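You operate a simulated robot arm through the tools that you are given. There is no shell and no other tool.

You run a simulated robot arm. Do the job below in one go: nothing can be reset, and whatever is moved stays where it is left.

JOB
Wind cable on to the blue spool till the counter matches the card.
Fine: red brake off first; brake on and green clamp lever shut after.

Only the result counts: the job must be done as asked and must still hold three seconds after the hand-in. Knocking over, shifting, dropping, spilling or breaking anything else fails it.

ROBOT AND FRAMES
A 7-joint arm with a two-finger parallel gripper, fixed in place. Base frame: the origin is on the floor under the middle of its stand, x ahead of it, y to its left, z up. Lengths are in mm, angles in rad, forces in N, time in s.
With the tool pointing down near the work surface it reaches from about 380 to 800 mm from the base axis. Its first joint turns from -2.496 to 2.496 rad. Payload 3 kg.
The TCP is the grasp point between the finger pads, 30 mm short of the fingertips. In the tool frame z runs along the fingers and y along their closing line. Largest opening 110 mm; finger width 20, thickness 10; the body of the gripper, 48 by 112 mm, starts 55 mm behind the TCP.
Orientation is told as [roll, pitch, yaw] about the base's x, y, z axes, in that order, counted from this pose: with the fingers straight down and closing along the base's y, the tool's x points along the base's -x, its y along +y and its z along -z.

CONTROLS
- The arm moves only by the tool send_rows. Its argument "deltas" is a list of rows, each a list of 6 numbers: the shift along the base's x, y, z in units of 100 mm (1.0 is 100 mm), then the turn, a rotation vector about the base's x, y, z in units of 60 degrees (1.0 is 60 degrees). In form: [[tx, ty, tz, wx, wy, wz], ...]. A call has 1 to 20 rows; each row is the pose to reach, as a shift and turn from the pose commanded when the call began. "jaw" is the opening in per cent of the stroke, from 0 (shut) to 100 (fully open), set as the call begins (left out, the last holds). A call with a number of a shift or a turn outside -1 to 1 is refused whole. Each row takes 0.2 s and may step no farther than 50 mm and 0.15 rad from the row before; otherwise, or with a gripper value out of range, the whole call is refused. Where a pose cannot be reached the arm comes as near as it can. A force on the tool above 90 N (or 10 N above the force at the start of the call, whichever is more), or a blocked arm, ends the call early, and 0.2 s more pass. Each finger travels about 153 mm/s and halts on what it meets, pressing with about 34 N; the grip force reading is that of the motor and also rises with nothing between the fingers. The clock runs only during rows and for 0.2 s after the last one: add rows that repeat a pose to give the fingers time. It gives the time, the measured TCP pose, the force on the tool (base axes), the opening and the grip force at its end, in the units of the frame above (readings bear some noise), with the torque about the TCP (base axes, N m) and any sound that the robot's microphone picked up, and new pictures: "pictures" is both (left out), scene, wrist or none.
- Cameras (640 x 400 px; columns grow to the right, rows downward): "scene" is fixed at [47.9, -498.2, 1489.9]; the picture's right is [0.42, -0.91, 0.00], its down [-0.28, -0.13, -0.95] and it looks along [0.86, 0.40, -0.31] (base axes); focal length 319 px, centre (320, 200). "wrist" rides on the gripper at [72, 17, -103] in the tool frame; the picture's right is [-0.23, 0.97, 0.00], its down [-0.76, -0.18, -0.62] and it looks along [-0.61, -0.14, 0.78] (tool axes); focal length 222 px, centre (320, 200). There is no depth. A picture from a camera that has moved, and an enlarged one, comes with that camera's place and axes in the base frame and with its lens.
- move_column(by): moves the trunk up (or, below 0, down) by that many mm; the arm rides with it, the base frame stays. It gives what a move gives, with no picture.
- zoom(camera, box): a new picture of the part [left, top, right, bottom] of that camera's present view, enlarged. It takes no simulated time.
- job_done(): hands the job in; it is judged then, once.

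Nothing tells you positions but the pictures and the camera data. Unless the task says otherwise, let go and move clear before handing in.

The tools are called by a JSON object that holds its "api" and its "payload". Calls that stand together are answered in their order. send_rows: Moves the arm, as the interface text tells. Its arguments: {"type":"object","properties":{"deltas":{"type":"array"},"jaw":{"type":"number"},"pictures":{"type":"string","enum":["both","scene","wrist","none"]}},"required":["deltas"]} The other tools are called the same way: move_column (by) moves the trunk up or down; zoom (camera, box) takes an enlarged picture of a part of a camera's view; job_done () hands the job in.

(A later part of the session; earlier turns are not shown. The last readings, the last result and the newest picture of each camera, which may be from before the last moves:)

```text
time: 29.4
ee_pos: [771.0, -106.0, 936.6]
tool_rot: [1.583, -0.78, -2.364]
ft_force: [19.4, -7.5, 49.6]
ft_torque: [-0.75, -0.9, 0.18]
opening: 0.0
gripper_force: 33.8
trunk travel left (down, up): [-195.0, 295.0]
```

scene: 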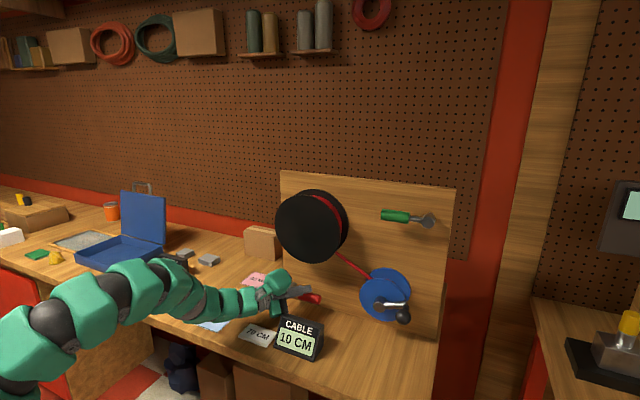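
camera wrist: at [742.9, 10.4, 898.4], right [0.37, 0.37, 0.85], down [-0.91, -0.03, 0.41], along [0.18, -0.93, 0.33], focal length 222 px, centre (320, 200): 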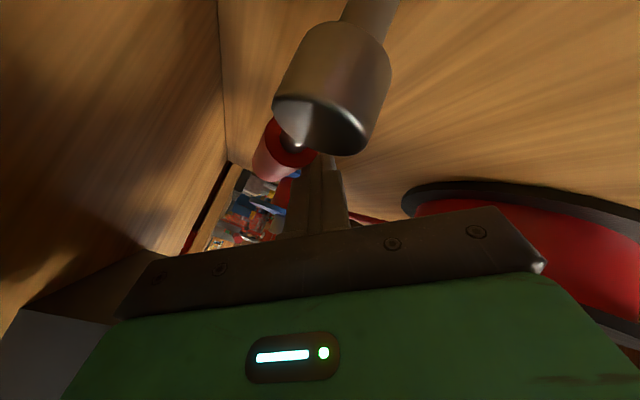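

The lever held firm at 50 N with no movement, so the brake is fully off at its lower stop. Now I'll retreat clear of it and reorient the tool for the crank.

{"api": "send_rows", "payload": {"deltas": [[0, 0, 0.1, 0, 0, 0], [-0.1, 0.05, 0.2, 0, 0, 0], [-0.35, 0.1, 0.25, 0, 0, 0], [-0.6, 0.2, 0.35, 0, 0, 0], [-0.9, 0.3, 0.6, 0, 0, 0], [-1.0, 0.3, 0.9, 0, 0, 0]], "pictures": "none"}}

{"api": "send_rows", "payload": {"deltas": [[-0.1, 0, 0.1, -0.09, 0.09, 0], [-0.2, 0, 0.2, -0.18, 0.18, 0], [-0.3, 0, 0.3, -0.27, 0.27, 0], [-0.4, 0, 0.4, -0.36, 0.36, 0], [-0.5, 0, 0.5, -0.45, 0.45, 0], [-0.5, 0, 0.5, -0.53, 0.53, 0]], "pictures": "both"}}

{"api": "zoom", "payload": {"camera": "scene", "box": [230, 240, 350, 360]}}

```text
time: 30.8
ee_pos: [674.6, -77.9, 1017.6]
tool_rot: [1.568, -0.787, -2.354]
ft_force: [0.1, -0.8, 1.1]
ft_torque: [-0.06, 0.0, 0.01]
opening: 0.0
gripper_force: 34.1
trunk travel left (down, up): [-195.0, 295.0]
```

```text
time: 32.2
ee_pos: [621.8, -77.1, 1068.6]
tool_rot: [-0.181, -1.569, -0.608]
ft_force: [-0.5, -0.1, 0.7]
ft_torque: [0.01, 0.0, 0.03]
opening: 0.1
gripper_force: 34.3
trunk travel left (down, up): [-195.0, 295.0]
camera wrist: at [559.6, 7.7, 998.4], right [0.69, 0.69, 0.23], down [-0.56, 0.31, 0.76], along [0.45, -0.65, 0.61], focal length 222 px, centre (320, 200)
```

scene: 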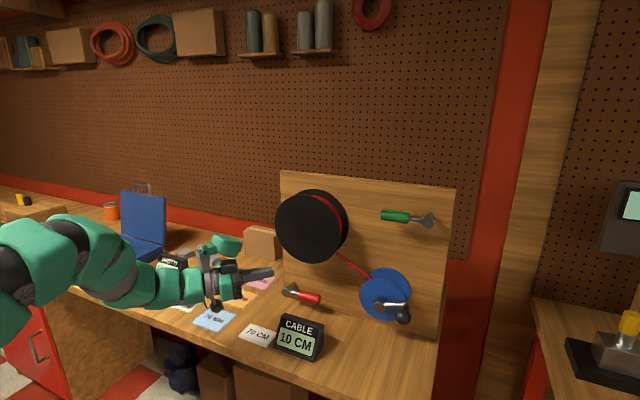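
wrist: 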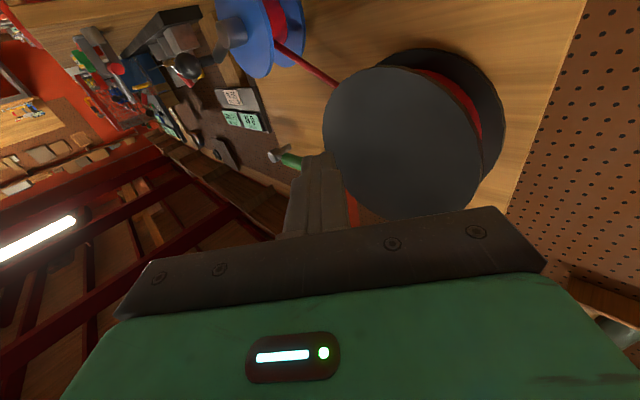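

```text
3.33 times, centred on (290, 300) of scene
camera zoom: at [47.9, -498.2, 1489.9], right [0.42, -0.91, 0.0], down [-0.28, -0.13, -0.95], along [0.86, 0.4, -0.31], focal length 1064 px, centre (420, -133)
```

zoom: 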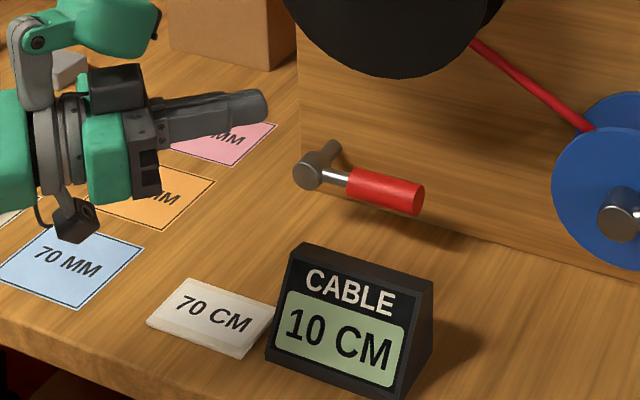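

The brake lever is horizontal and left alone. Next I'll yaw back, tilt to 30° below horizontal, and shift right to a standoff in front of the crank knob with the jaw opening.

{"api": "send_rows", "payload": {"deltas": [[0, -0.15, 0, 0, 0, 0.125], [0, -0.3, 0, 0, 0, 0.25], [0, -0.45, 0, 0, 0, 0.375], [0, -0.6, 0, 0, 0, 0.5], [0, -0.8, 0, 0, 0, 0.625], [-0.1, -1.0, 0, 0, 0, 0.75]], "pictures": "none"}}

{"api": "send_rows", "payload": {"deltas": [[0, -0.25, 0, 0, 0.125, 0], [0, -0.5, 0, 0, 0.25, 0], [0, -0.75, 0, 0, 0.375, 0], [0, -1.0, 0, 0, 0.5, 0]], "pictures": "none"}}

{"api": "send_rows", "payload": {"deltas": [[0, -0.4, 0, 0, 0, 0], [0, -0.8, 0, 0, 0, 0], [0, -1.0, 0, 0, 0, 0]], "jaw": 70, "pictures": "both"}}

```text
time: 33.6
ee_pos: [613.0, -179.7, 1070.1]
tool_rot: [0.571, -1.568, -0.571]
ft_force: [0.0, 0.7, -0.2]
ft_torque: [-0.03, -0.03, -0.11]
opening: 0.0
gripper_force: 34.1
trunk travel left (down, up): [-195.0, 295.0]
```

```text
time: 34.6
ee_pos: [611.2, -276.4, 1068.9]
tool_rot: [0.009, -1.044, -0.009]
ft_force: [-1.1, 0.6, -0.1]
ft_torque: [-0.02, 0.05, 0.0]
opening: 0.0
gripper_force: 33.7
trunk travel left (down, up): [-195.0, 295.0]
```

```text
time: 35.4
ee_pos: [611.6, -378.8, 1069.4]
tool_rot: [0.002, -1.046, -0.003]
ft_force: [-0.2, 0.1, 0.4]
ft_torque: [-0.02, -0.03, -0.01]
opening: 76.9
gripper_force: 0.0
trunk travel left (down, up): [-195.0, 295.0]
camera wrist: at [485.0, -361.2, 1060.0], right [0.11, 0.97, 0.2], down [-0.16, -0.18, 0.97], along [0.98, -0.14, 0.13], focal length 222 px, centre (320, 200)
```

scene: 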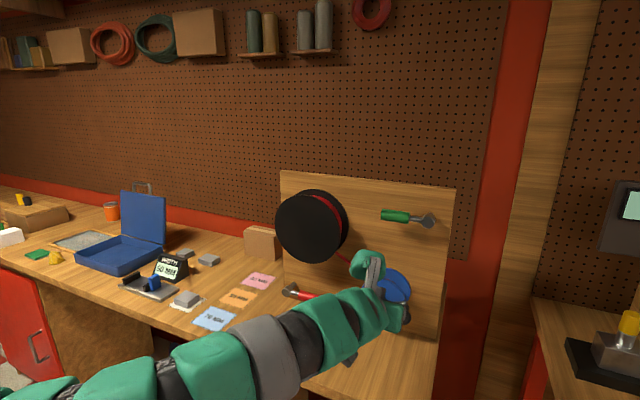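
wrist: 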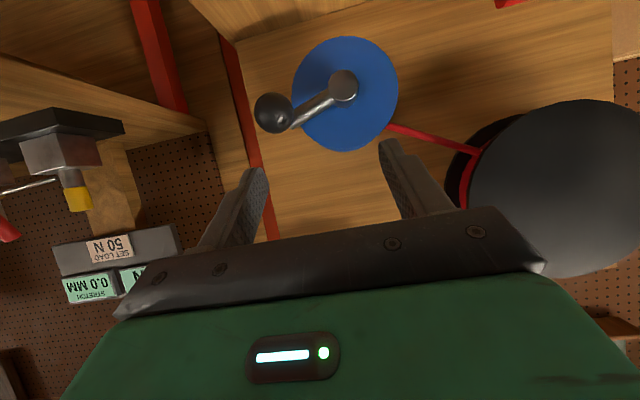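

The knob and hub fixes agree again: knob ≈(687,-415,1003), hub ≈(728,-348,983), crank radius ≈69 mm. I'll slide in along the tool axis with the jaw straddling the knob, keeping the tips short of the crank arm.

{"api": "send_rows", "payload": {"deltas": [[0.04, -0.18, -0.13, 0, 0, 0], [0.08, -0.36, -0.26, 0, 0, 0], [0.28, -0.36, -0.375, 0, 0, 0], [0.48, -0.36, -0.49, 0, 0, 0], [0.68, -0.36, -0.605, 0, 0, 0]], "pictures": "both"}}

```text
time: 36.6
ee_pos: [679.7, -413.8, 1009.9]
tool_rot: [0.003, -1.047, -0.004]
ft_force: [0.5, 0.4, 0.3]
ft_torque: [-0.02, 0.02, 0.01]
opening: 77.0
gripper_force: 0.1
trunk travel left (down, up): [-195.0, 295.0]
camera wrist: at [552.5, -397.3, 1000.1], right [0.11, 0.97, 0.2], down [-0.16, -0.18, 0.97], along [0.98, -0.14, 0.13], focal length 222 px, centre (320, 200)
```

scene: 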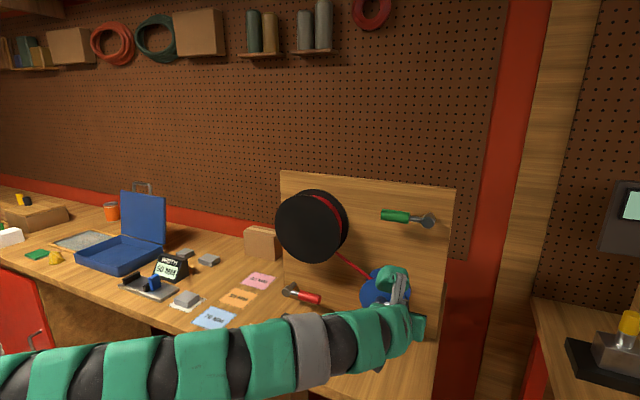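
wrist: 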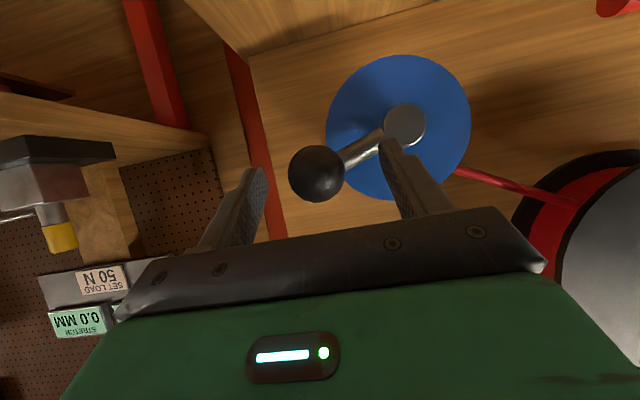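

The knob is centred between the fingers, about 10 mm ahead of the TCP. I'll close the jaw on it.

{"api": "send_rows", "payload": {"deltas": [[0, 0, 0, 0, 0, 0], [0, 0, 0, 0, 0, 0], [0, 0, 0, 0, 0, 0]], "jaw": 0, "pictures": "wrist"}}

```text
time: 37.4
ee_pos: [678.9, -415.7, 1009.1]
tool_rot: [0.003, -1.046, -0.006]
ft_force: [10.5, -15.7, 7.4]
ft_torque: [-0.04, -0.68, -0.29]
opening: 35.3
gripper_force: 44.9
trunk travel left (down, up): [-195.0, 295.0]
camera wrist: at [553.1, -398.4, 999.7], right [0.12, 0.97, 0.2], down [-0.16, -0.18, 0.97], along [0.98, -0.14, 0.13], focal length 222 px, centre (320, 200)
```

wrist: 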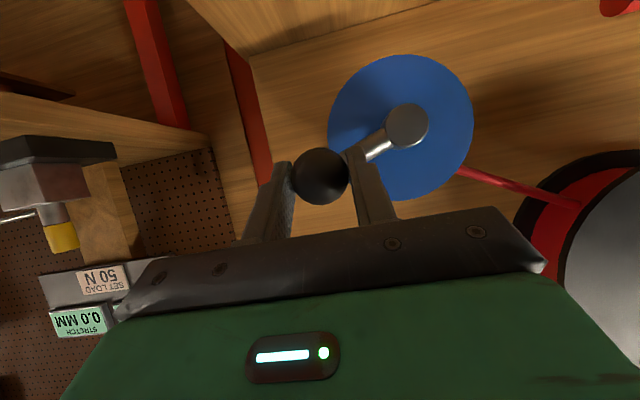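

The jaw holds the knob at an opening of 35.3 mm. Now I'll make a short test turn in the winding direction, with the top of the spool moving right and the knob going down, through 60°.

{"api": "send_rows", "payload": {"deltas": [[0, -0.026, -0.118, 0, 0, 0], [0, -0.0315, -0.239, 0, 0, 0], [0, -0.016, -0.359, 0, 0, 0], [0, 0.021, -0.475, 0, 0, 0], [0, 0.077, -0.582, 0, 0, 0], [0, 0.15, -0.6785, 0, 0, 0]], "pictures": "both"}}

```text
time: 38.8
ee_pos: [678.4, -400.5, 938.7]
tool_rot: [0.007, -1.04, -0.006]
ft_force: [-4.2, -20.3, -19.3]
ft_torque: [-0.14, 0.26, -0.19]
opening: 35.3
gripper_force: 45.4
trunk travel left (down, up): [-195.0, 295.0]
camera wrist: at [552.8, -383.2, 928.7], right [0.11, 0.97, 0.2], down [-0.15, -0.18, 0.97], along [0.98, -0.14, 0.13], focal length 222 px, centre (320, 200)
```

scene: 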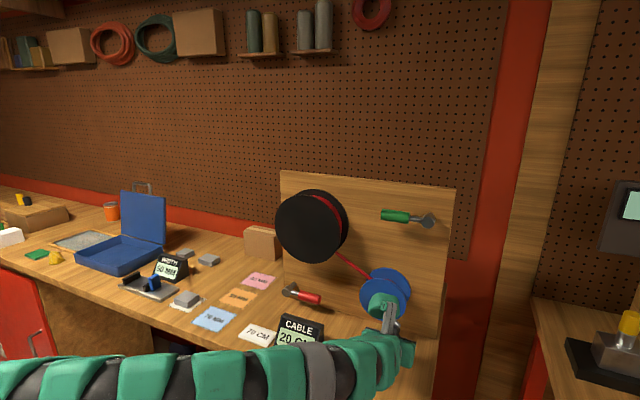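
wrist: 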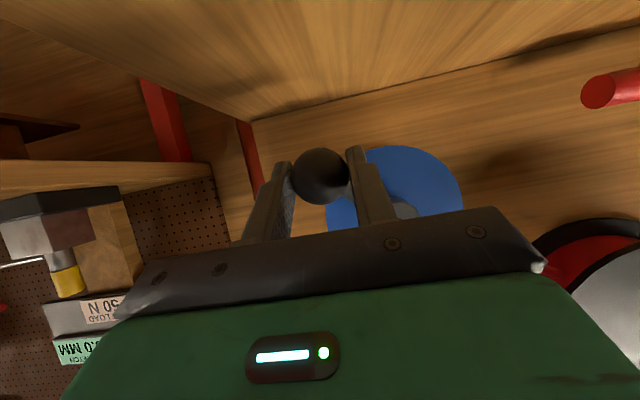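

The counter seems to show 20 after the 60° turn, so winding goes the right way at about 10 CM per 60°. I'll zoom in to read it.

{"api": "zoom", "payload": {"camera": "scene", "box": [260, 300, 340, 350]}}

{"api": "zoom", "payload": {"camera": "scene", "box": [340, 240, 440, 360]}}

```text
8.00 times, centred on (300, 325) of scene
camera zoom: at [47.9, -498.2, 1489.9], right [0.42, -0.91, 0.0], down [-0.28, -0.13, -0.95], along [0.86, 0.4, -0.31], focal length 2553 px, centre (480, -800)
```

zoom: 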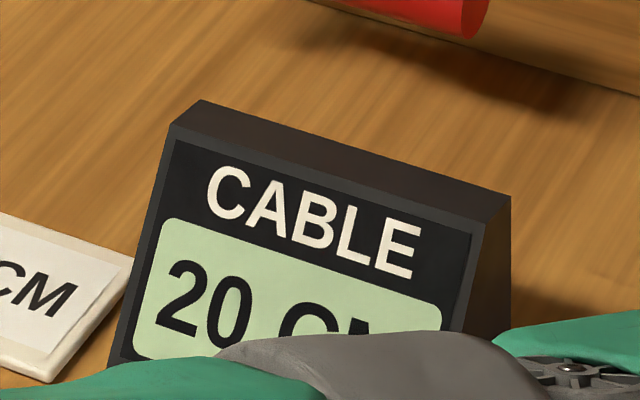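

```text
3.33 times, centred on (390, 300) of scene
camera zoom: at [47.9, -498.2, 1489.9], right [0.42, -0.91, 0.0], down [-0.28, -0.13, -0.95], along [0.86, 0.4, -0.31], focal length 1064 px, centre (87, -133)
```

zoom: 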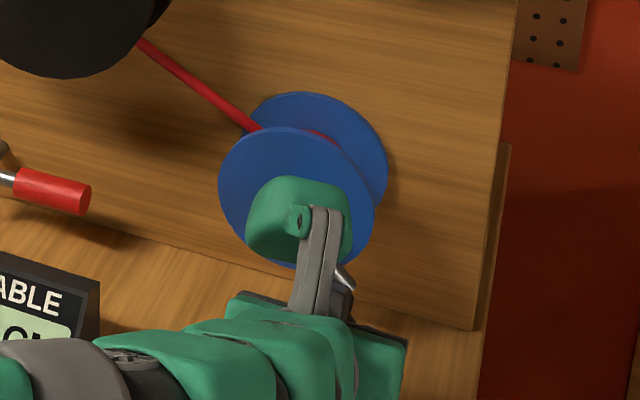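

The counter reads 20 CM, so I need 50 CM more, about 300° of turn. I'll continue another 60° along the bottom of the circle and check the reading.

{"api": "send_rows", "payload": {"deltas": [[0, 0.089, -0.082, 0, 0, 0], [0, 0.1915, -0.147, 0, 0, 0], [0, 0.303, -0.193, 0, 0, 0], [0, 0.422, -0.2195, 0, 0, 0], [0, 0.543, -0.225, 0, 0, 0], [0, 0.663, -0.209, 0, 0, 0]], "pictures": "both"}}

{"api": "zoom", "payload": {"camera": "scene", "box": [260, 300, 340, 350]}}

```text
time: 40.2
ee_pos: [680.6, -329.5, 920.9]
tool_rot: [0.005, -1.045, 0.0]
ft_force: [-23.2, 9.2, -25.8]
ft_torque: [0.08, 0.19, 0.36]
opening: 35.1
gripper_force: 44.7
trunk travel left (down, up): [-195.0, 295.0]
camera wrist: at [553.4, -312.8, 911.1], right [0.11, 0.97, 0.2], down [-0.16, -0.18, 0.97], along [0.98, -0.14, 0.13], focal length 222 px, centre (320, 200)
```

scene: 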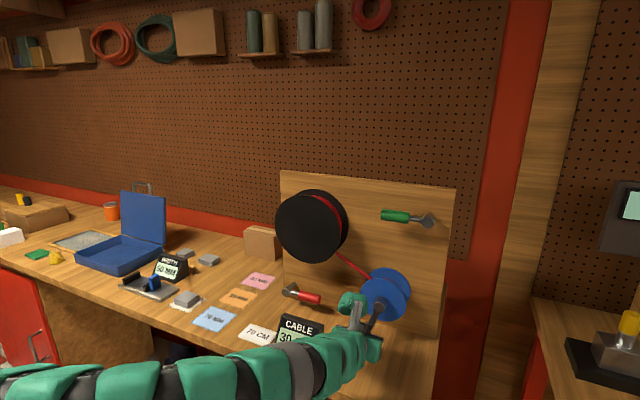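
wrist: 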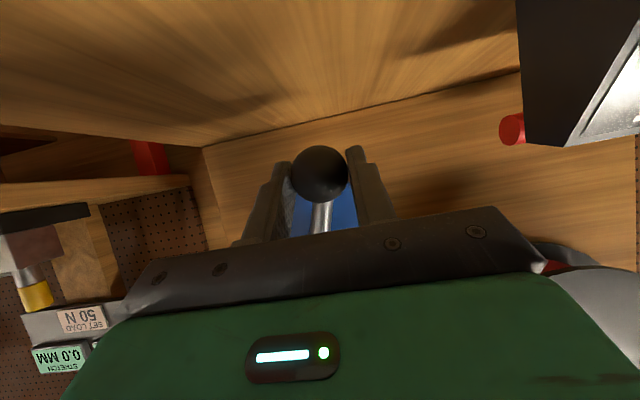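

```text
8.00 times, centred on (300, 325) of scene
camera zoom: at [47.9, -498.2, 1489.9], right [0.42, -0.91, 0.0], down [-0.28, -0.13, -0.95], along [0.86, 0.4, -0.31], focal length 2553 px, centre (480, -800)
```

zoom: 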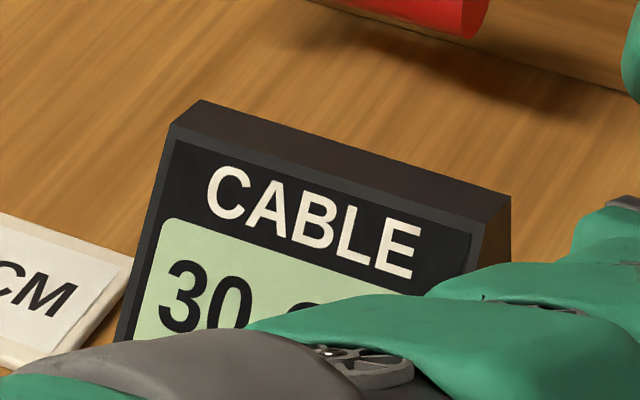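

It reads 30 CM, so the rate holds at 10 CM per 60°. I'll continue another 60° up the left side.

{"api": "send_rows", "payload": {"deltas": [[0, 0.1156, 0.0364, 0, 0, 0], [0, 0.223, 0.0923, 0, 0, 0], [0, 0.319, 0.166, 0, 0, 0], [0, 0.401, 0.2554, 0, 0, 0], [0, 0.466, 0.3576, 0, 0, 0], [0, 0.5124, 0.4695, 0, 0, 0]], "pictures": "both"}}

{"api": "zoom", "payload": {"camera": "scene", "box": [260, 300, 340, 350]}}

```text
time: 41.6
ee_pos: [680.8, -282.2, 968.7]
tool_rot: [-0.003, -1.046, -0.003]
ft_force: [8.5, -15.0, 4.3]
ft_torque: [-0.12, -0.68, -0.13]
opening: 35.0
gripper_force: 44.7
trunk travel left (down, up): [-195.0, 295.0]
camera wrist: at [553.9, -265.0, 958.8], right [0.12, 0.97, 0.2], down [-0.16, -0.18, 0.97], along [0.98, -0.14, 0.13], focal length 222 px, centre (320, 200)
```

scene: 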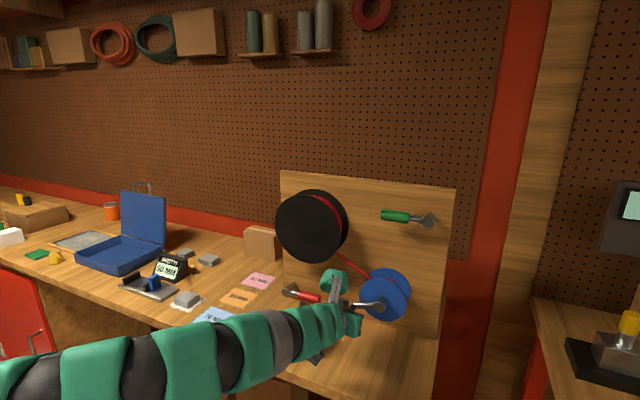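
wrist: 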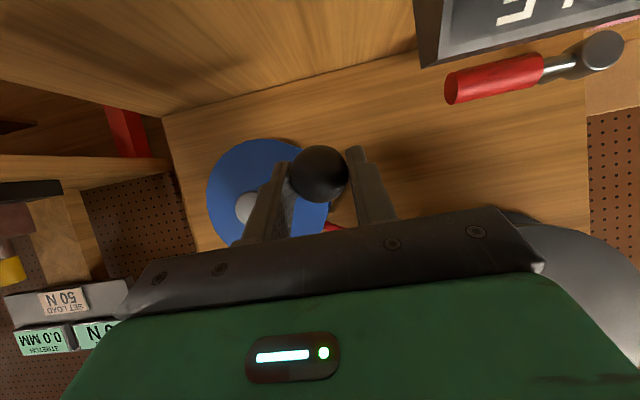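

```text
8.00 times, centred on (300, 325) of scene
camera zoom: at [47.9, -498.2, 1489.9], right [0.42, -0.91, 0.0], down [-0.28, -0.13, -0.95], along [0.86, 0.4, -0.31], focal length 2553 px, centre (480, -800)
```

zoom: 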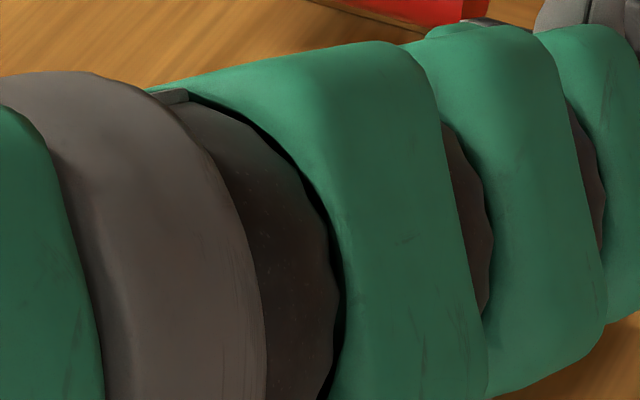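

The arm hides the counter here, but by the rate it should be 40 CM. I'll go on with the next 60° and look again.

{"api": "send_rows", "payload": {"deltas": [[0, 0.0262, 0.1183, 0, 0, 0], [0, 0.0315, 0.2393, 0, 0, 0], [0, 0.0157, 0.3594, 0, 0, 0], [0, -0.0207, 0.475, 0, 0, 0], [0, -0.0766, 0.5824, 0, 0, 0], [0, -0.1504, 0.6785, 0, 0, 0]], "pictures": "both"}}

```text
time: 43.0
ee_pos: [681.7, -297.3, 1033.8]
tool_rot: [0.004, -1.044, -0.006]
ft_force: [0.0, -9.5, -11.1]
ft_torque: [-0.1, -0.09, -0.21]
opening: 35.4
gripper_force: 44.9
trunk travel left (down, up): [-195.0, 295.0]
camera wrist: at [553.8, -279.7, 1024.2], right [0.11, 0.97, 0.2], down [-0.16, -0.18, 0.97], along [0.98, -0.14, 0.13], focal length 222 px, centre (320, 200)
```

scene: 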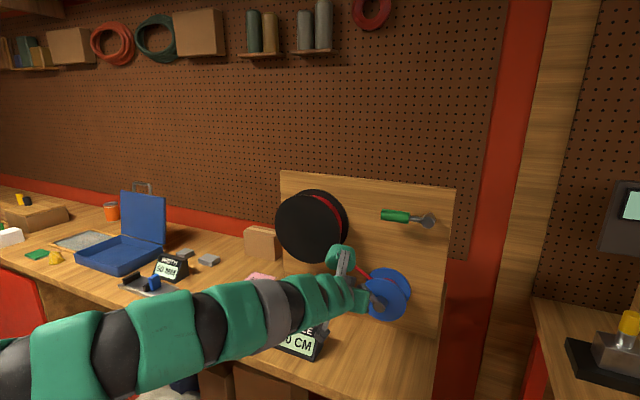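
wrist: 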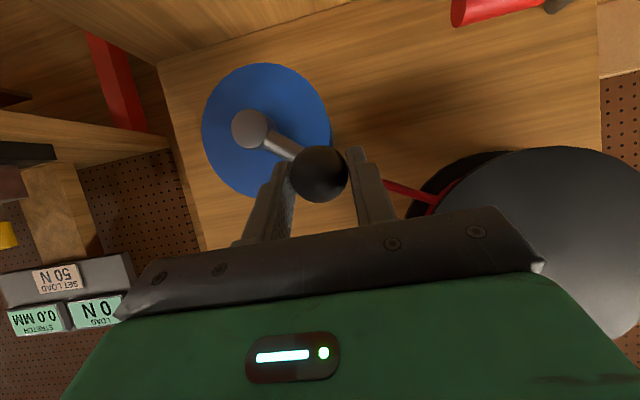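

{"api": "zoom", "payload": {"camera": "scene", "box": [270, 310, 350, 370]}}

```text
6.67 times, centred on (310, 340) of scene
camera zoom: at [47.9, -498.2, 1489.9], right [0.42, -0.91, 0.0], down [-0.28, -0.13, -0.95], along [0.86, 0.4, -0.31], focal length 2128 px, centre (387, -733)
```

zoom: 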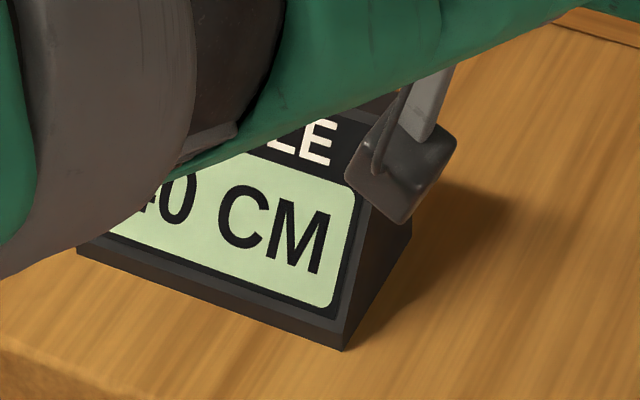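

The reading looks like 40 CM but its first digit is partly hidden. I'll zoom further.

{"api": "zoom", "payload": {"camera": "scene", "box": [280, 325, 310, 345]}}

```text
16.00 times, centred on (295, 335) of scene
camera zoom: at [47.9, -498.2, 1489.9], right [0.42, -0.91, 0.0], down [-0.28, -0.13, -0.95], along [0.86, 0.4, -0.31], focal length 5106 px, centre (720, -1960)
```

zoom: 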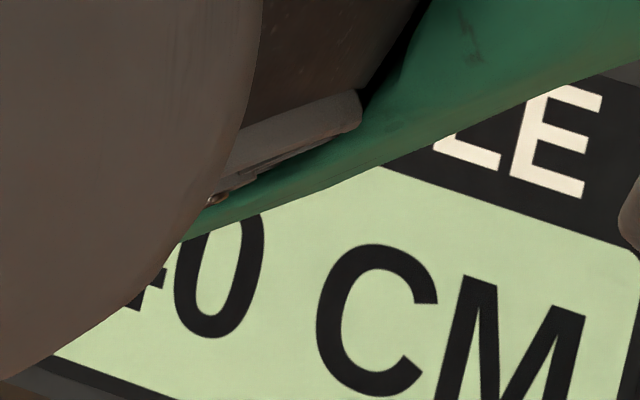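

The counter shows 40 CM at 240° of turn, so the display moves in coarse 10 CM steps and I need to find where each step changes. I'll turn in smaller increments and read it each time.

{"api": "send_rows", "payload": {"deltas": [[0, -0.0893, 0.0819, 0, 0, 0], [0, -0.1915, 0.147, 0, 0, 0]], "pictures": "scene"}}

{"api": "zoom", "payload": {"camera": "scene", "box": [270, 310, 330, 350]}}

```text
time: 43.6
ee_pos: [680.7, -315.4, 1048.0]
tool_rot: [0.003, -1.046, -0.003]
ft_force: [5.0, -3.5, -8.4]
ft_torque: [-0.07, -0.72, -0.22]
opening: 35.2
gripper_force: 44.9
trunk travel left (down, up): [-195.0, 295.0]
```

scene: 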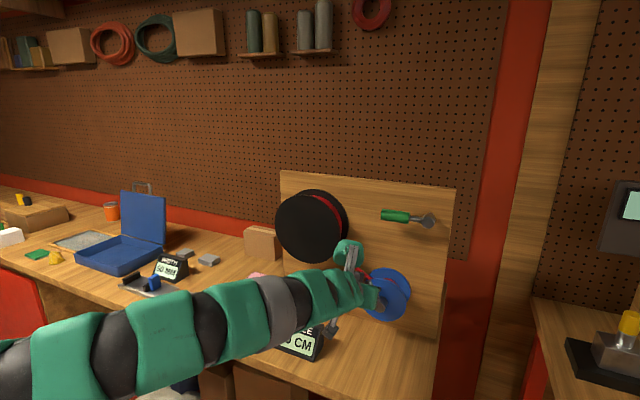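

```text
10.00 times, centred on (300, 330) of scene
camera zoom: at [47.9, -498.2, 1489.9], right [0.42, -0.91, 0.0], down [-0.28, -0.13, -0.95], along [0.86, 0.4, -0.31], focal length 3191 px, centre (520, -1100)
```

zoom: 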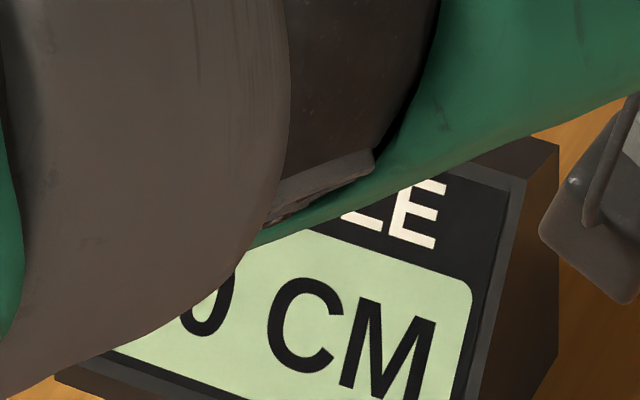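

The leading digit is hidden here. I'll keep turning over the top to 320° total and look again.

{"api": "send_rows", "payload": {"deltas": [[0, -0.1119, 0.0463, 0, 0, 0], [0, -0.2302, 0.0725, 0, 0, 0], [0, -0.3512, 0.0778, 0, 0, 0], [0, -0.4713, 0.062, 0, 0, 0], [0, -0.5869, 0.0256, 0, 0, 0], [0, -0.6943, -0.0303, 0, 0, 0]], "pictures": "both"}}

{"api": "zoom", "payload": {"camera": "scene", "box": [270, 310, 330, 360]}}

```text
time: 45.0
ee_pos: [680.5, -386.6, 1048.0]
tool_rot: [0.0, -1.047, -0.003]
ft_force: [20.0, -8.7, 11.7]
ft_torque: [-0.03, -0.27, -0.36]
opening: 35.3
gripper_force: 45.6
trunk travel left (down, up): [-195.0, 295.0]
camera wrist: at [553.5, -368.4, 1038.0], right [0.12, 0.97, 0.2], down [-0.16, -0.18, 0.97], along [0.98, -0.15, 0.14], focal length 222 px, centre (320, 200)
```

scene: 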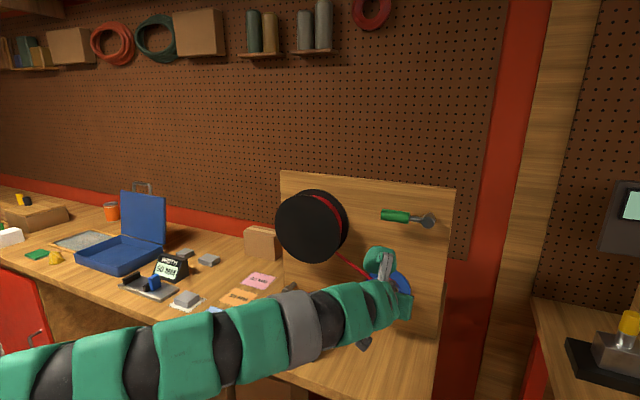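
wrist: 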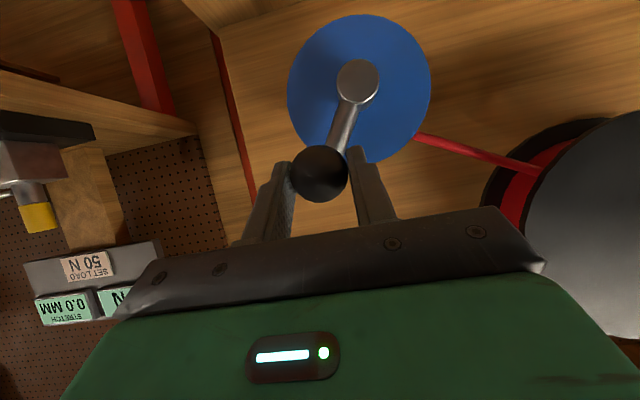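

```text
8.00 times, centred on (300, 335) of scene
camera zoom: at [47.9, -498.2, 1489.9], right [0.42, -0.91, 0.0], down [-0.28, -0.13, -0.95], along [0.86, 0.4, -0.31], focal length 2553 px, centre (480, -880)
```

zoom: 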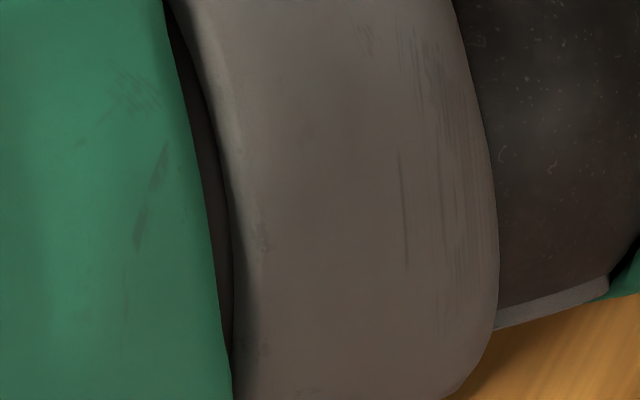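

The counter is hidden again, but it becomes visible on the lower right part of the turn. I'll go on to 380° total, which by all bounds is still below 70 CM.

{"api": "send_rows", "payload": {"deltas": [[0, -0.0961, -0.0738, 0, 0, 0], [0, -0.178, -0.1631, 0, 0, 0], [0, -0.2431, -0.2653, 0, 0, 0], [0, -0.2894, -0.3772, 0, 0, 0], [0, -0.3156, -0.4955, 0, 0, 0], [0, -0.3209, -0.6165, 0, 0, 0]], "pictures": "scene"}}

{"api": "zoom", "payload": {"camera": "scene", "box": [260, 300, 340, 350]}}

```text
time: 46.4
ee_pos: [679.3, -420.0, 982.6]
tool_rot: [0.006, -1.043, -0.006]
ft_force: [7.5, -24.0, -3.2]
ft_torque: [-0.2, 0.25, -0.56]
opening: 35.5
gripper_force: 44.6
trunk travel left (down, up): [-195.0, 295.0]
```

scene: 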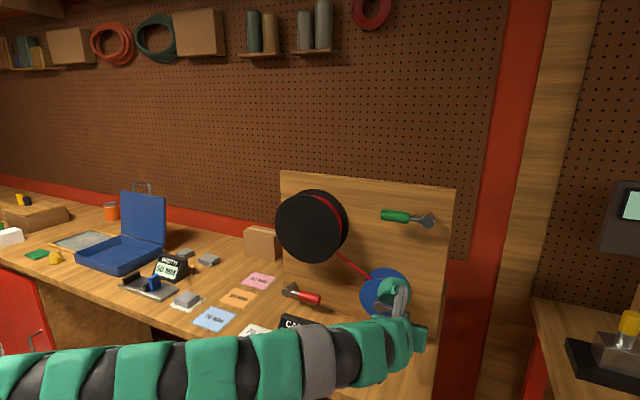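

```text
8.00 times, centred on (300, 325) of scene
camera zoom: at [47.9, -498.2, 1489.9], right [0.42, -0.91, 0.0], down [-0.28, -0.13, -0.95], along [0.86, 0.4, -0.31], focal length 2553 px, centre (480, -800)
```

zoom: 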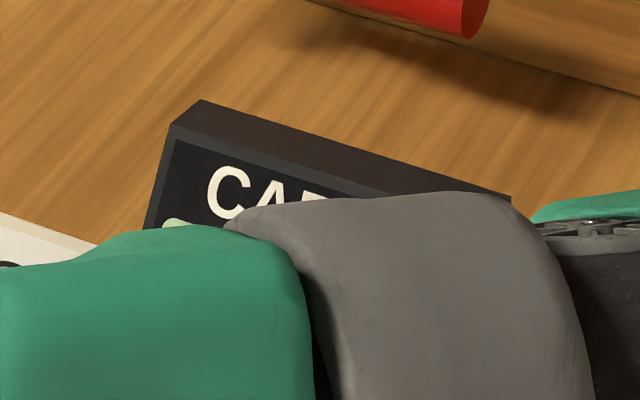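

The display is almost visible. I'll go 15° more, to 395°.

{"api": "send_rows", "payload": {"deltas": [[0, 0.0158, -0.1201, 0, 0, 0], [0, 0.0315, -0.1787, 0, 0, 0]], "pictures": "scene"}}

{"api": "zoom", "payload": {"camera": "scene", "box": [260, 300, 340, 350]}}

```text
time: 47.0
ee_pos: [679.5, -415.7, 967.1]
tool_rot: [0.004, -1.046, -0.003]
ft_force: [-13.7, -16.7, -6.2]
ft_torque: [-0.14, 0.79, -0.08]
opening: 35.0
gripper_force: 45.4
trunk travel left (down, up): [-195.0, 295.0]
```

scene: 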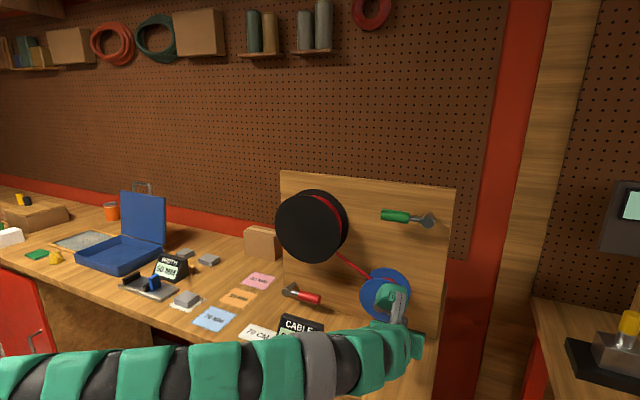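

```text
8.00 times, centred on (300, 325) of scene
camera zoom: at [47.9, -498.2, 1489.9], right [0.42, -0.91, 0.0], down [-0.28, -0.13, -0.95], along [0.86, 0.4, -0.31], focal length 2553 px, centre (480, -800)
```

zoom: 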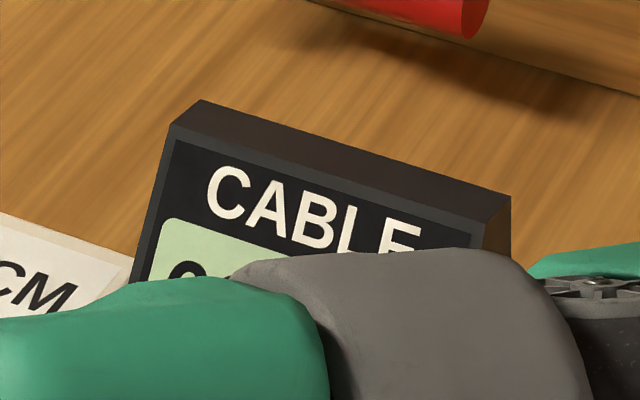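

{"api": "zoom", "payload": {"camera": "scene", "box": [275, 325, 299, 340]}}

```text
16.00 times, centred on (287, 332) of scene
camera zoom: at [47.9, -498.2, 1489.9], right [0.42, -0.91, 0.0], down [-0.28, -0.13, -0.95], along [0.86, 0.4, -0.31], focal length 5106 px, centre (848, -1920)
```

zoom: 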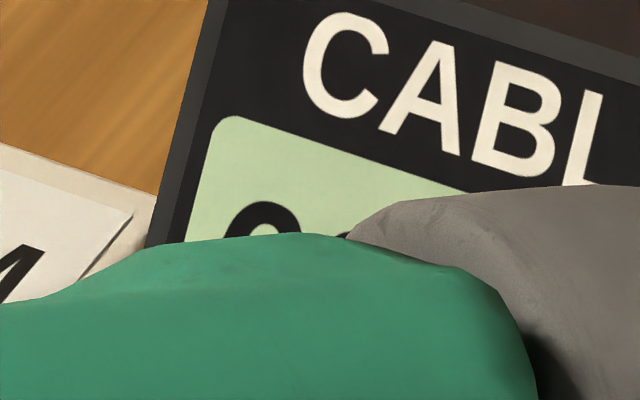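

The top of the leading digit is round, consistent with 60 CM at 395°. I'll advance another 10°.

{"api": "send_rows", "payload": {"deltas": [[0, 0.0207, -0.057, 0, 0, 0], [0, 0.0463, -0.1119, 0, 0, 0]], "pictures": "scene"}}

{"api": "zoom", "payload": {"camera": "scene", "box": [270, 310, 334, 350]}}

```text
time: 47.6
ee_pos: [679.4, -412.0, 954.2]
tool_rot: [0.006, -1.044, -0.009]
ft_force: [-10.0, -20.1, -11.1]
ft_torque: [-0.19, -0.2, -0.53]
opening: 35.2
gripper_force: 45.5
trunk travel left (down, up): [-195.0, 295.0]
```

scene: 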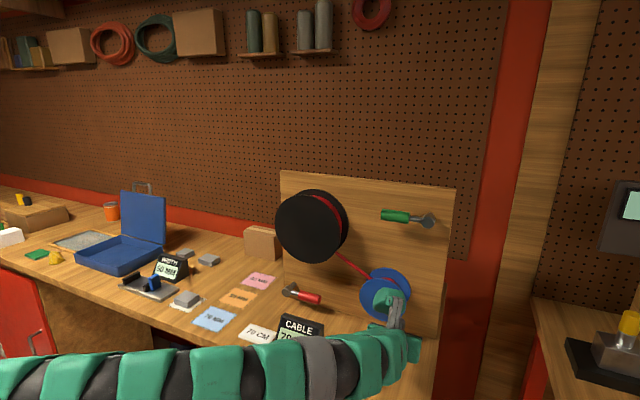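

```text
10.00 times, centred on (302, 330) of scene
camera zoom: at [47.9, -498.2, 1489.9], right [0.42, -0.91, 0.0], down [-0.28, -0.13, -0.95], along [0.86, 0.4, -0.31], focal length 3191 px, centre (500, -1100)
```

zoom: 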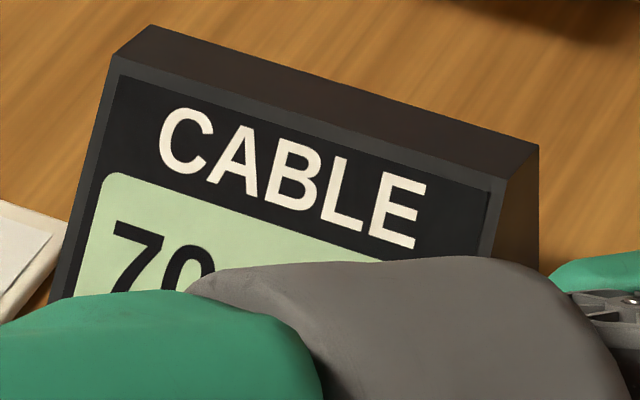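

The counter now reads 70 CM, having changed between 395° and 405°. The data fit about 50 CM per turn with the display rounding to 10, so true 70 falls near 432°. I'll turn about 27° more to sit in the middle of the 70 window.

{"api": "send_rows", "payload": {"deltas": [[0, 0.0318, -0.052, 0, 0, 0], [0, 0.0651, -0.1022, 0, 0, 0], [0, 0.1045, -0.148, 0, 0, 0], [0, 0.147, -0.1915, 0, 0, 0], [0, 0.18, -0.22, 0, 0, 0], [0, 0.2179, -0.2484, 0, 0, 0], [0, 0.2179, -0.2484, 0, 0, 0]], "pictures": "both"}}

{"api": "zoom", "payload": {"camera": "scene", "box": [270, 310, 334, 350]}}

```text
time: 49.2
ee_pos: [679.2, -389.3, 930.7]
tool_rot: [0.005, -1.045, -0.005]
ft_force: [-24.7, -19.8, -25.3]
ft_torque: [-0.14, 0.35, -0.28]
opening: 35.1
gripper_force: 44.5
trunk travel left (down, up): [-195.0, 295.0]
camera wrist: at [553.2, -372.1, 920.6], right [0.12, 0.97, 0.2], down [-0.16, -0.18, 0.97], along [0.98, -0.14, 0.13], focal length 222 px, centre (320, 200)
```

scene: 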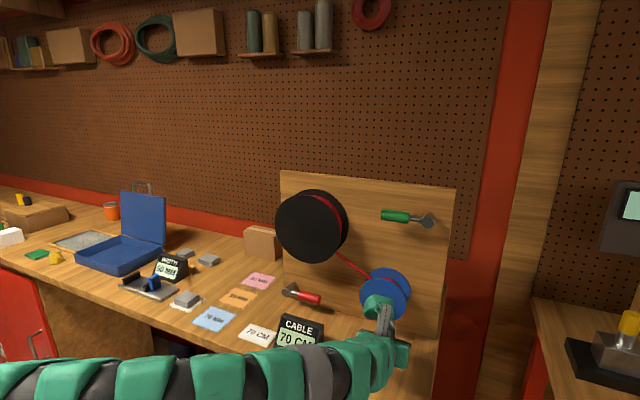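
wrist: 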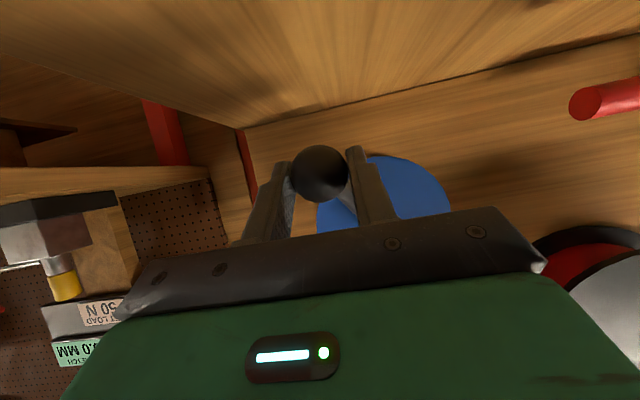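

```text
10.00 times, centred on (302, 330) of scene
camera zoom: at [47.9, -498.2, 1489.9], right [0.42, -0.91, 0.0], down [-0.28, -0.13, -0.95], along [0.86, 0.4, -0.31], focal length 3191 px, centre (500, -1100)
```

zoom: 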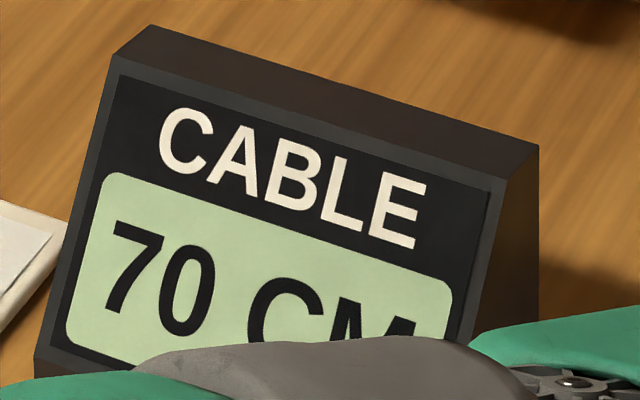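

The counter reads 70 CM and I'm centred in its window. I'll open the jaw in place and check that the spool stays put.

{"api": "send_rows", "payload": {"deltas": [[0, 0, 0, 0, 0, 0], [0, 0, 0, 0, 0, 0]], "jaw": 75, "pictures": "both"}}

{"api": "zoom", "payload": {"camera": "scene", "box": [270, 310, 334, 350]}}

```text
time: 49.8
ee_pos: [681.5, -388.1, 932.4]
tool_rot: [0.002, -1.046, -0.001]
ft_force: [0.2, 0.1, -0.6]
ft_torque: [-0.03, 0.01, 0.02]
opening: 82.6
gripper_force: 0.0
trunk travel left (down, up): [-195.0, 295.0]
camera wrist: at [554.6, -369.4, 922.0], right [0.11, 0.97, 0.2], down [-0.16, -0.18, 0.97], along [0.98, -0.14, 0.13], focal length 222 px, centre (320, 200)
```

scene: 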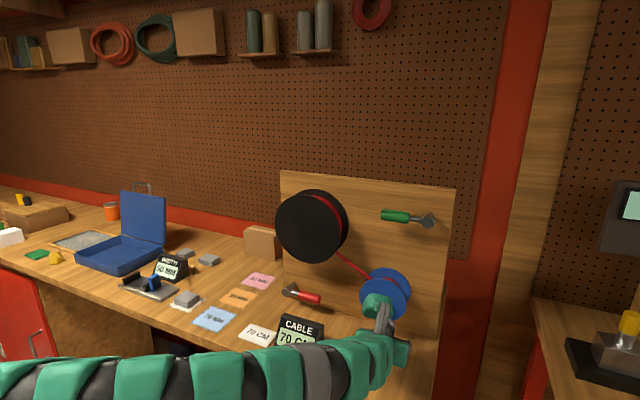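
wrist: 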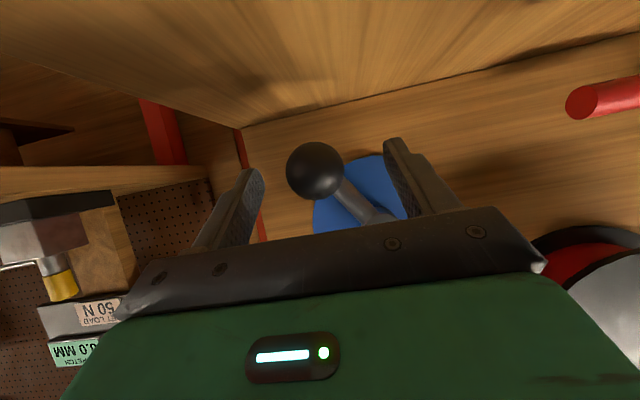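

```text
10.00 times, centred on (302, 330) of scene
camera zoom: at [47.9, -498.2, 1489.9], right [0.42, -0.91, 0.0], down [-0.28, -0.13, -0.95], along [0.86, 0.4, -0.31], focal length 3191 px, centre (500, -1100)
```

zoom: 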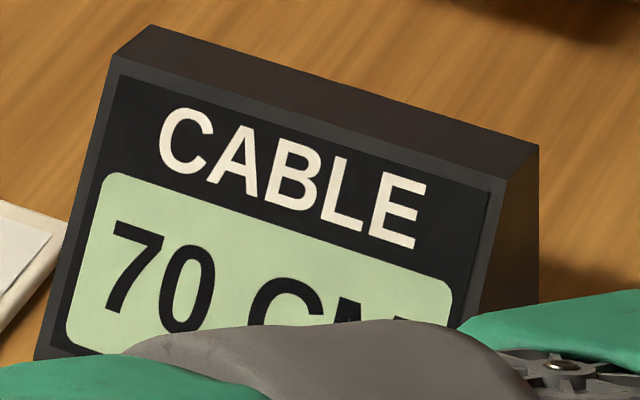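

The knob stays in place and the counter still reads 70 CM. I'll withdraw straight back along the tool axis and check again.

{"api": "send_rows", "payload": {"deltas": [[-0.17, 0, 0.1, 0, 0, 0], [-0.35, 0, 0.2, 0, 0, 0], [-0.52, 0, 0.3, 0, 0, 0], [-0.7, 0, 0.4, 0, 0, 0], [-0.7, 0.2, 0.7, 0, 0, 0], [-0.7, 0.4, 1.0, 0, 0, 0]], "pictures": "both"}}

{"api": "zoom", "payload": {"camera": "scene", "box": [340, 240, 440, 340]}}

```text
time: 51.2
ee_pos: [609.6, -348.4, 1032.0]
tool_rot: [-0.001, -1.044, -0.002]
ft_force: [0.1, 0.0, 0.3]
ft_torque: [-0.02, 0.01, 0.03]
opening: 82.4
gripper_force: 0.0
trunk travel left (down, up): [-195.0, 295.0]
camera wrist: at [483.6, -330.3, 1021.8], right [0.11, 0.97, 0.2], down [-0.16, -0.18, 0.97], along [0.98, -0.14, 0.13], focal length 222 px, centre (320, 200)
```

scene: 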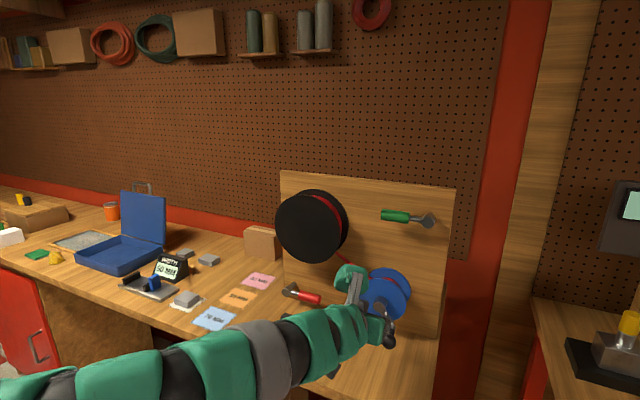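
wrist: 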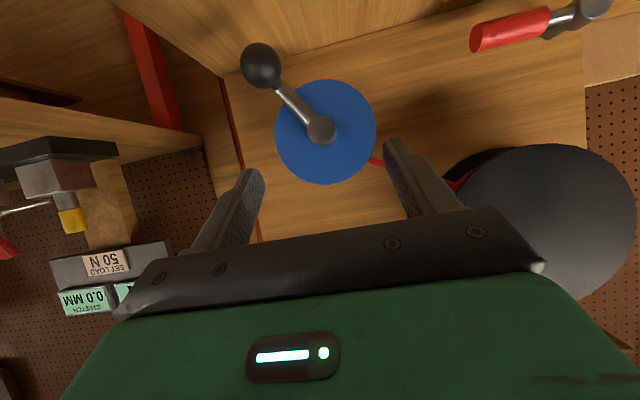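

```text
4.00 times, centred on (390, 290) of scene
camera zoom: at [47.9, -498.2, 1489.9], right [0.42, -0.91, 0.0], down [-0.28, -0.13, -0.95], along [0.86, 0.4, -0.31], focal length 1277 px, centre (40, -160)
```

zoom: 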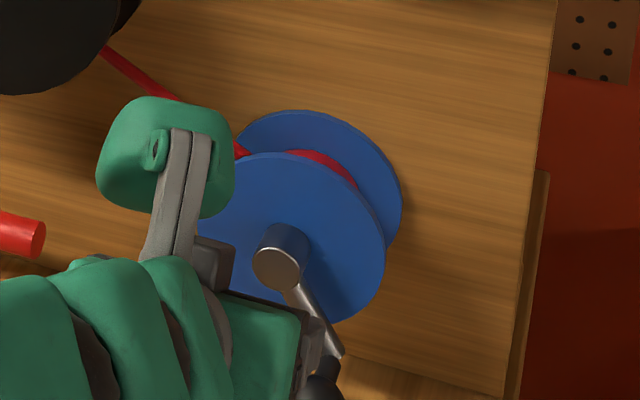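

The crank stayed at its angle. The brake lever now lies horizontal close to the bench and behind the counter, so I'll re-engage it by caging its handle between the fingers from the upper left and swinging the tool about the pivot. First I'll reorient in free space.

{"api": "send_rows", "payload": {"deltas": [[0, 0.1, 0.05, 0.108, 0, -0.0625], [0, 0.2, 0.1, 0.2165, 0, -0.125], [0, 0.3, 0.15, 0.325, 0, -0.1875], [0, 0.4, 0.2, 0.433, 0, -0.25], [0, 0.5, 0.25, 0.541, 0, -0.3125], [0, 0.6, 0.3, 0.6495, 0, -0.375]], "jaw": 0, "pictures": "none"}}

{"api": "send_rows", "payload": {"deltas": [[0, 0.15, 0, 0.108, 0, -0.0625], [0, 0.3, 0, 0.2165, 0, -0.125], [0, 0.45, 0, 0.325, 0, -0.1875], [0, 0.6, 0, 0.433, 0, -0.25], [0, 0.75, 0, 0.541, 0, -0.3125], [0, 0.9, 0, 0.6495, 0, -0.375]], "pictures": "both"}}

```text
time: 52.6
ee_pos: [609.5, -288.1, 1061.7]
tool_rot: [0.886, -0.657, -1.108]
ft_force: [-0.5, -1.0, -0.5]
ft_torque: [-0.01, 0.03, -0.01]
opening: 0.0
gripper_force: 33.7
trunk travel left (down, up): [-195.0, 295.0]
```

```text
time: 54.0
ee_pos: [610.6, -197.4, 1060.7]
tool_rot: [1.046, 0.003, -1.571]
ft_force: [0.0, 0.0, -1.4]
ft_torque: [0.04, -0.01, 0.02]
opening: 0.2
gripper_force: 34.0
trunk travel left (down, up): [-195.0, 295.0]
camera wrist: at [528.3, -125.0, 1129.3], right [0.49, -0.23, 0.84], down [-0.63, -0.76, 0.15], along [0.61, -0.61, -0.52], focal length 222 px, centre (320, 200)
```

scene: 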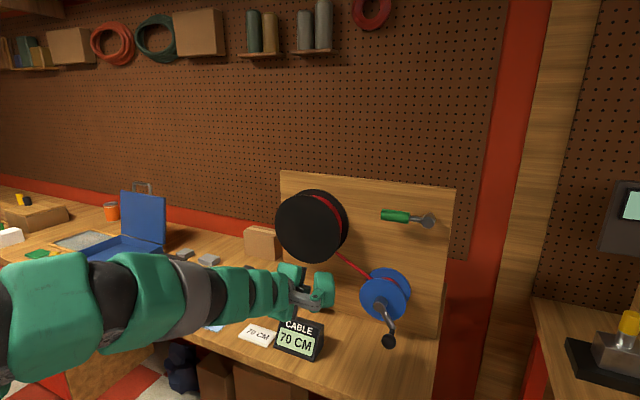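
wrist: 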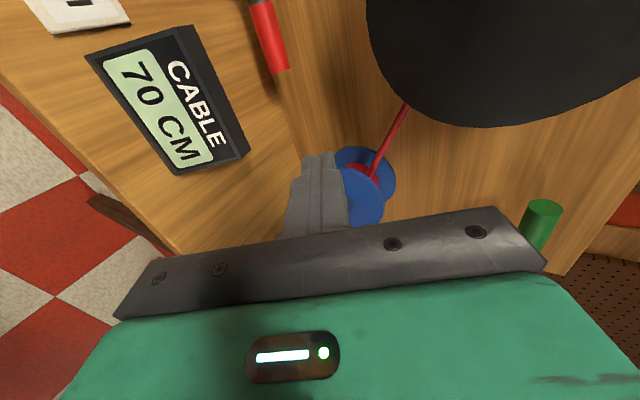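

The counter clearly reads 70 CM, and the counter and brake positions are confirmed (handle end near y≈-160, z≈915). Next I'll yaw 30° and move to the pre-approach point above and left of the brake handle.

{"api": "send_rows", "payload": {"deltas": [[0.12, 0.22, 0, 0, 0, -0.125], [0.25, 0.45, 0, 0, 0, -0.25], [0.38, 0.68, -0.05, 0, 0, -0.375], [0.5, 0.9, -0.1, 0, 0, -0.5]], "pictures": "none"}}

{"api": "send_rows", "payload": {"deltas": [[0.1, 0.2, -0.15, 0, 0, 0], [0.2, 0.4, -0.35, 0, 0, 0], [0.3, 0.42, -0.55, 0, 0, 0], [0.42, 0.42, -0.75, 0, 0, 0], [0.52, 0.42, -0.93, 0, 0, 0]], "jaw": 50, "pictures": "both"}}

```text
time: 55.0
ee_pos: [661.7, -107.6, 1051.9]
tool_rot: [1.045, 0.0, -2.093]
ft_force: [-0.3, -0.5, 0.4]
ft_torque: [0.02, -0.03, 0.04]
opening: 0.2
gripper_force: 33.9
trunk travel left (down, up): [-195.0, 295.0]
```

```text
time: 56.2
ee_pos: [710.9, -65.9, 960.3]
tool_rot: [1.049, 0.001, -2.094]
ft_force: [0.0, 0.1, 0.3]
ft_torque: [-0.01, 0.0, 0.01]
opening: 55.0
gripper_force: 0.0
trunk travel left (down, up): [-195.0, 295.0]
camera wrist: at [676.7, 38.2, 1027.9], right [0.31, -0.44, 0.84], down [-0.93, -0.35, 0.16], along [0.22, -0.83, -0.51], focal length 222 px, centre (320, 200)
```

scene: 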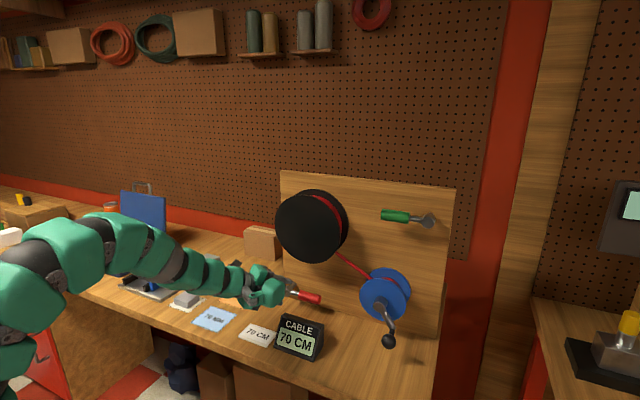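
wrist: 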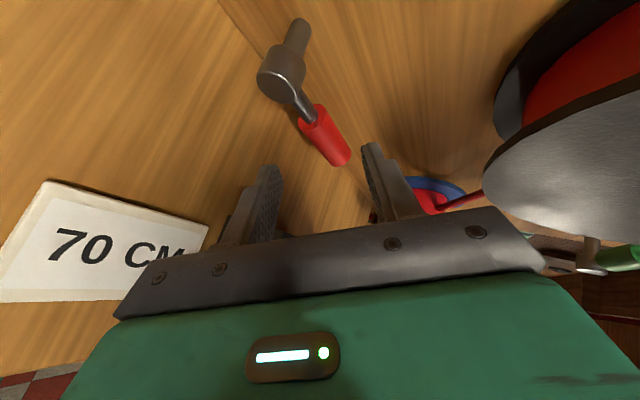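

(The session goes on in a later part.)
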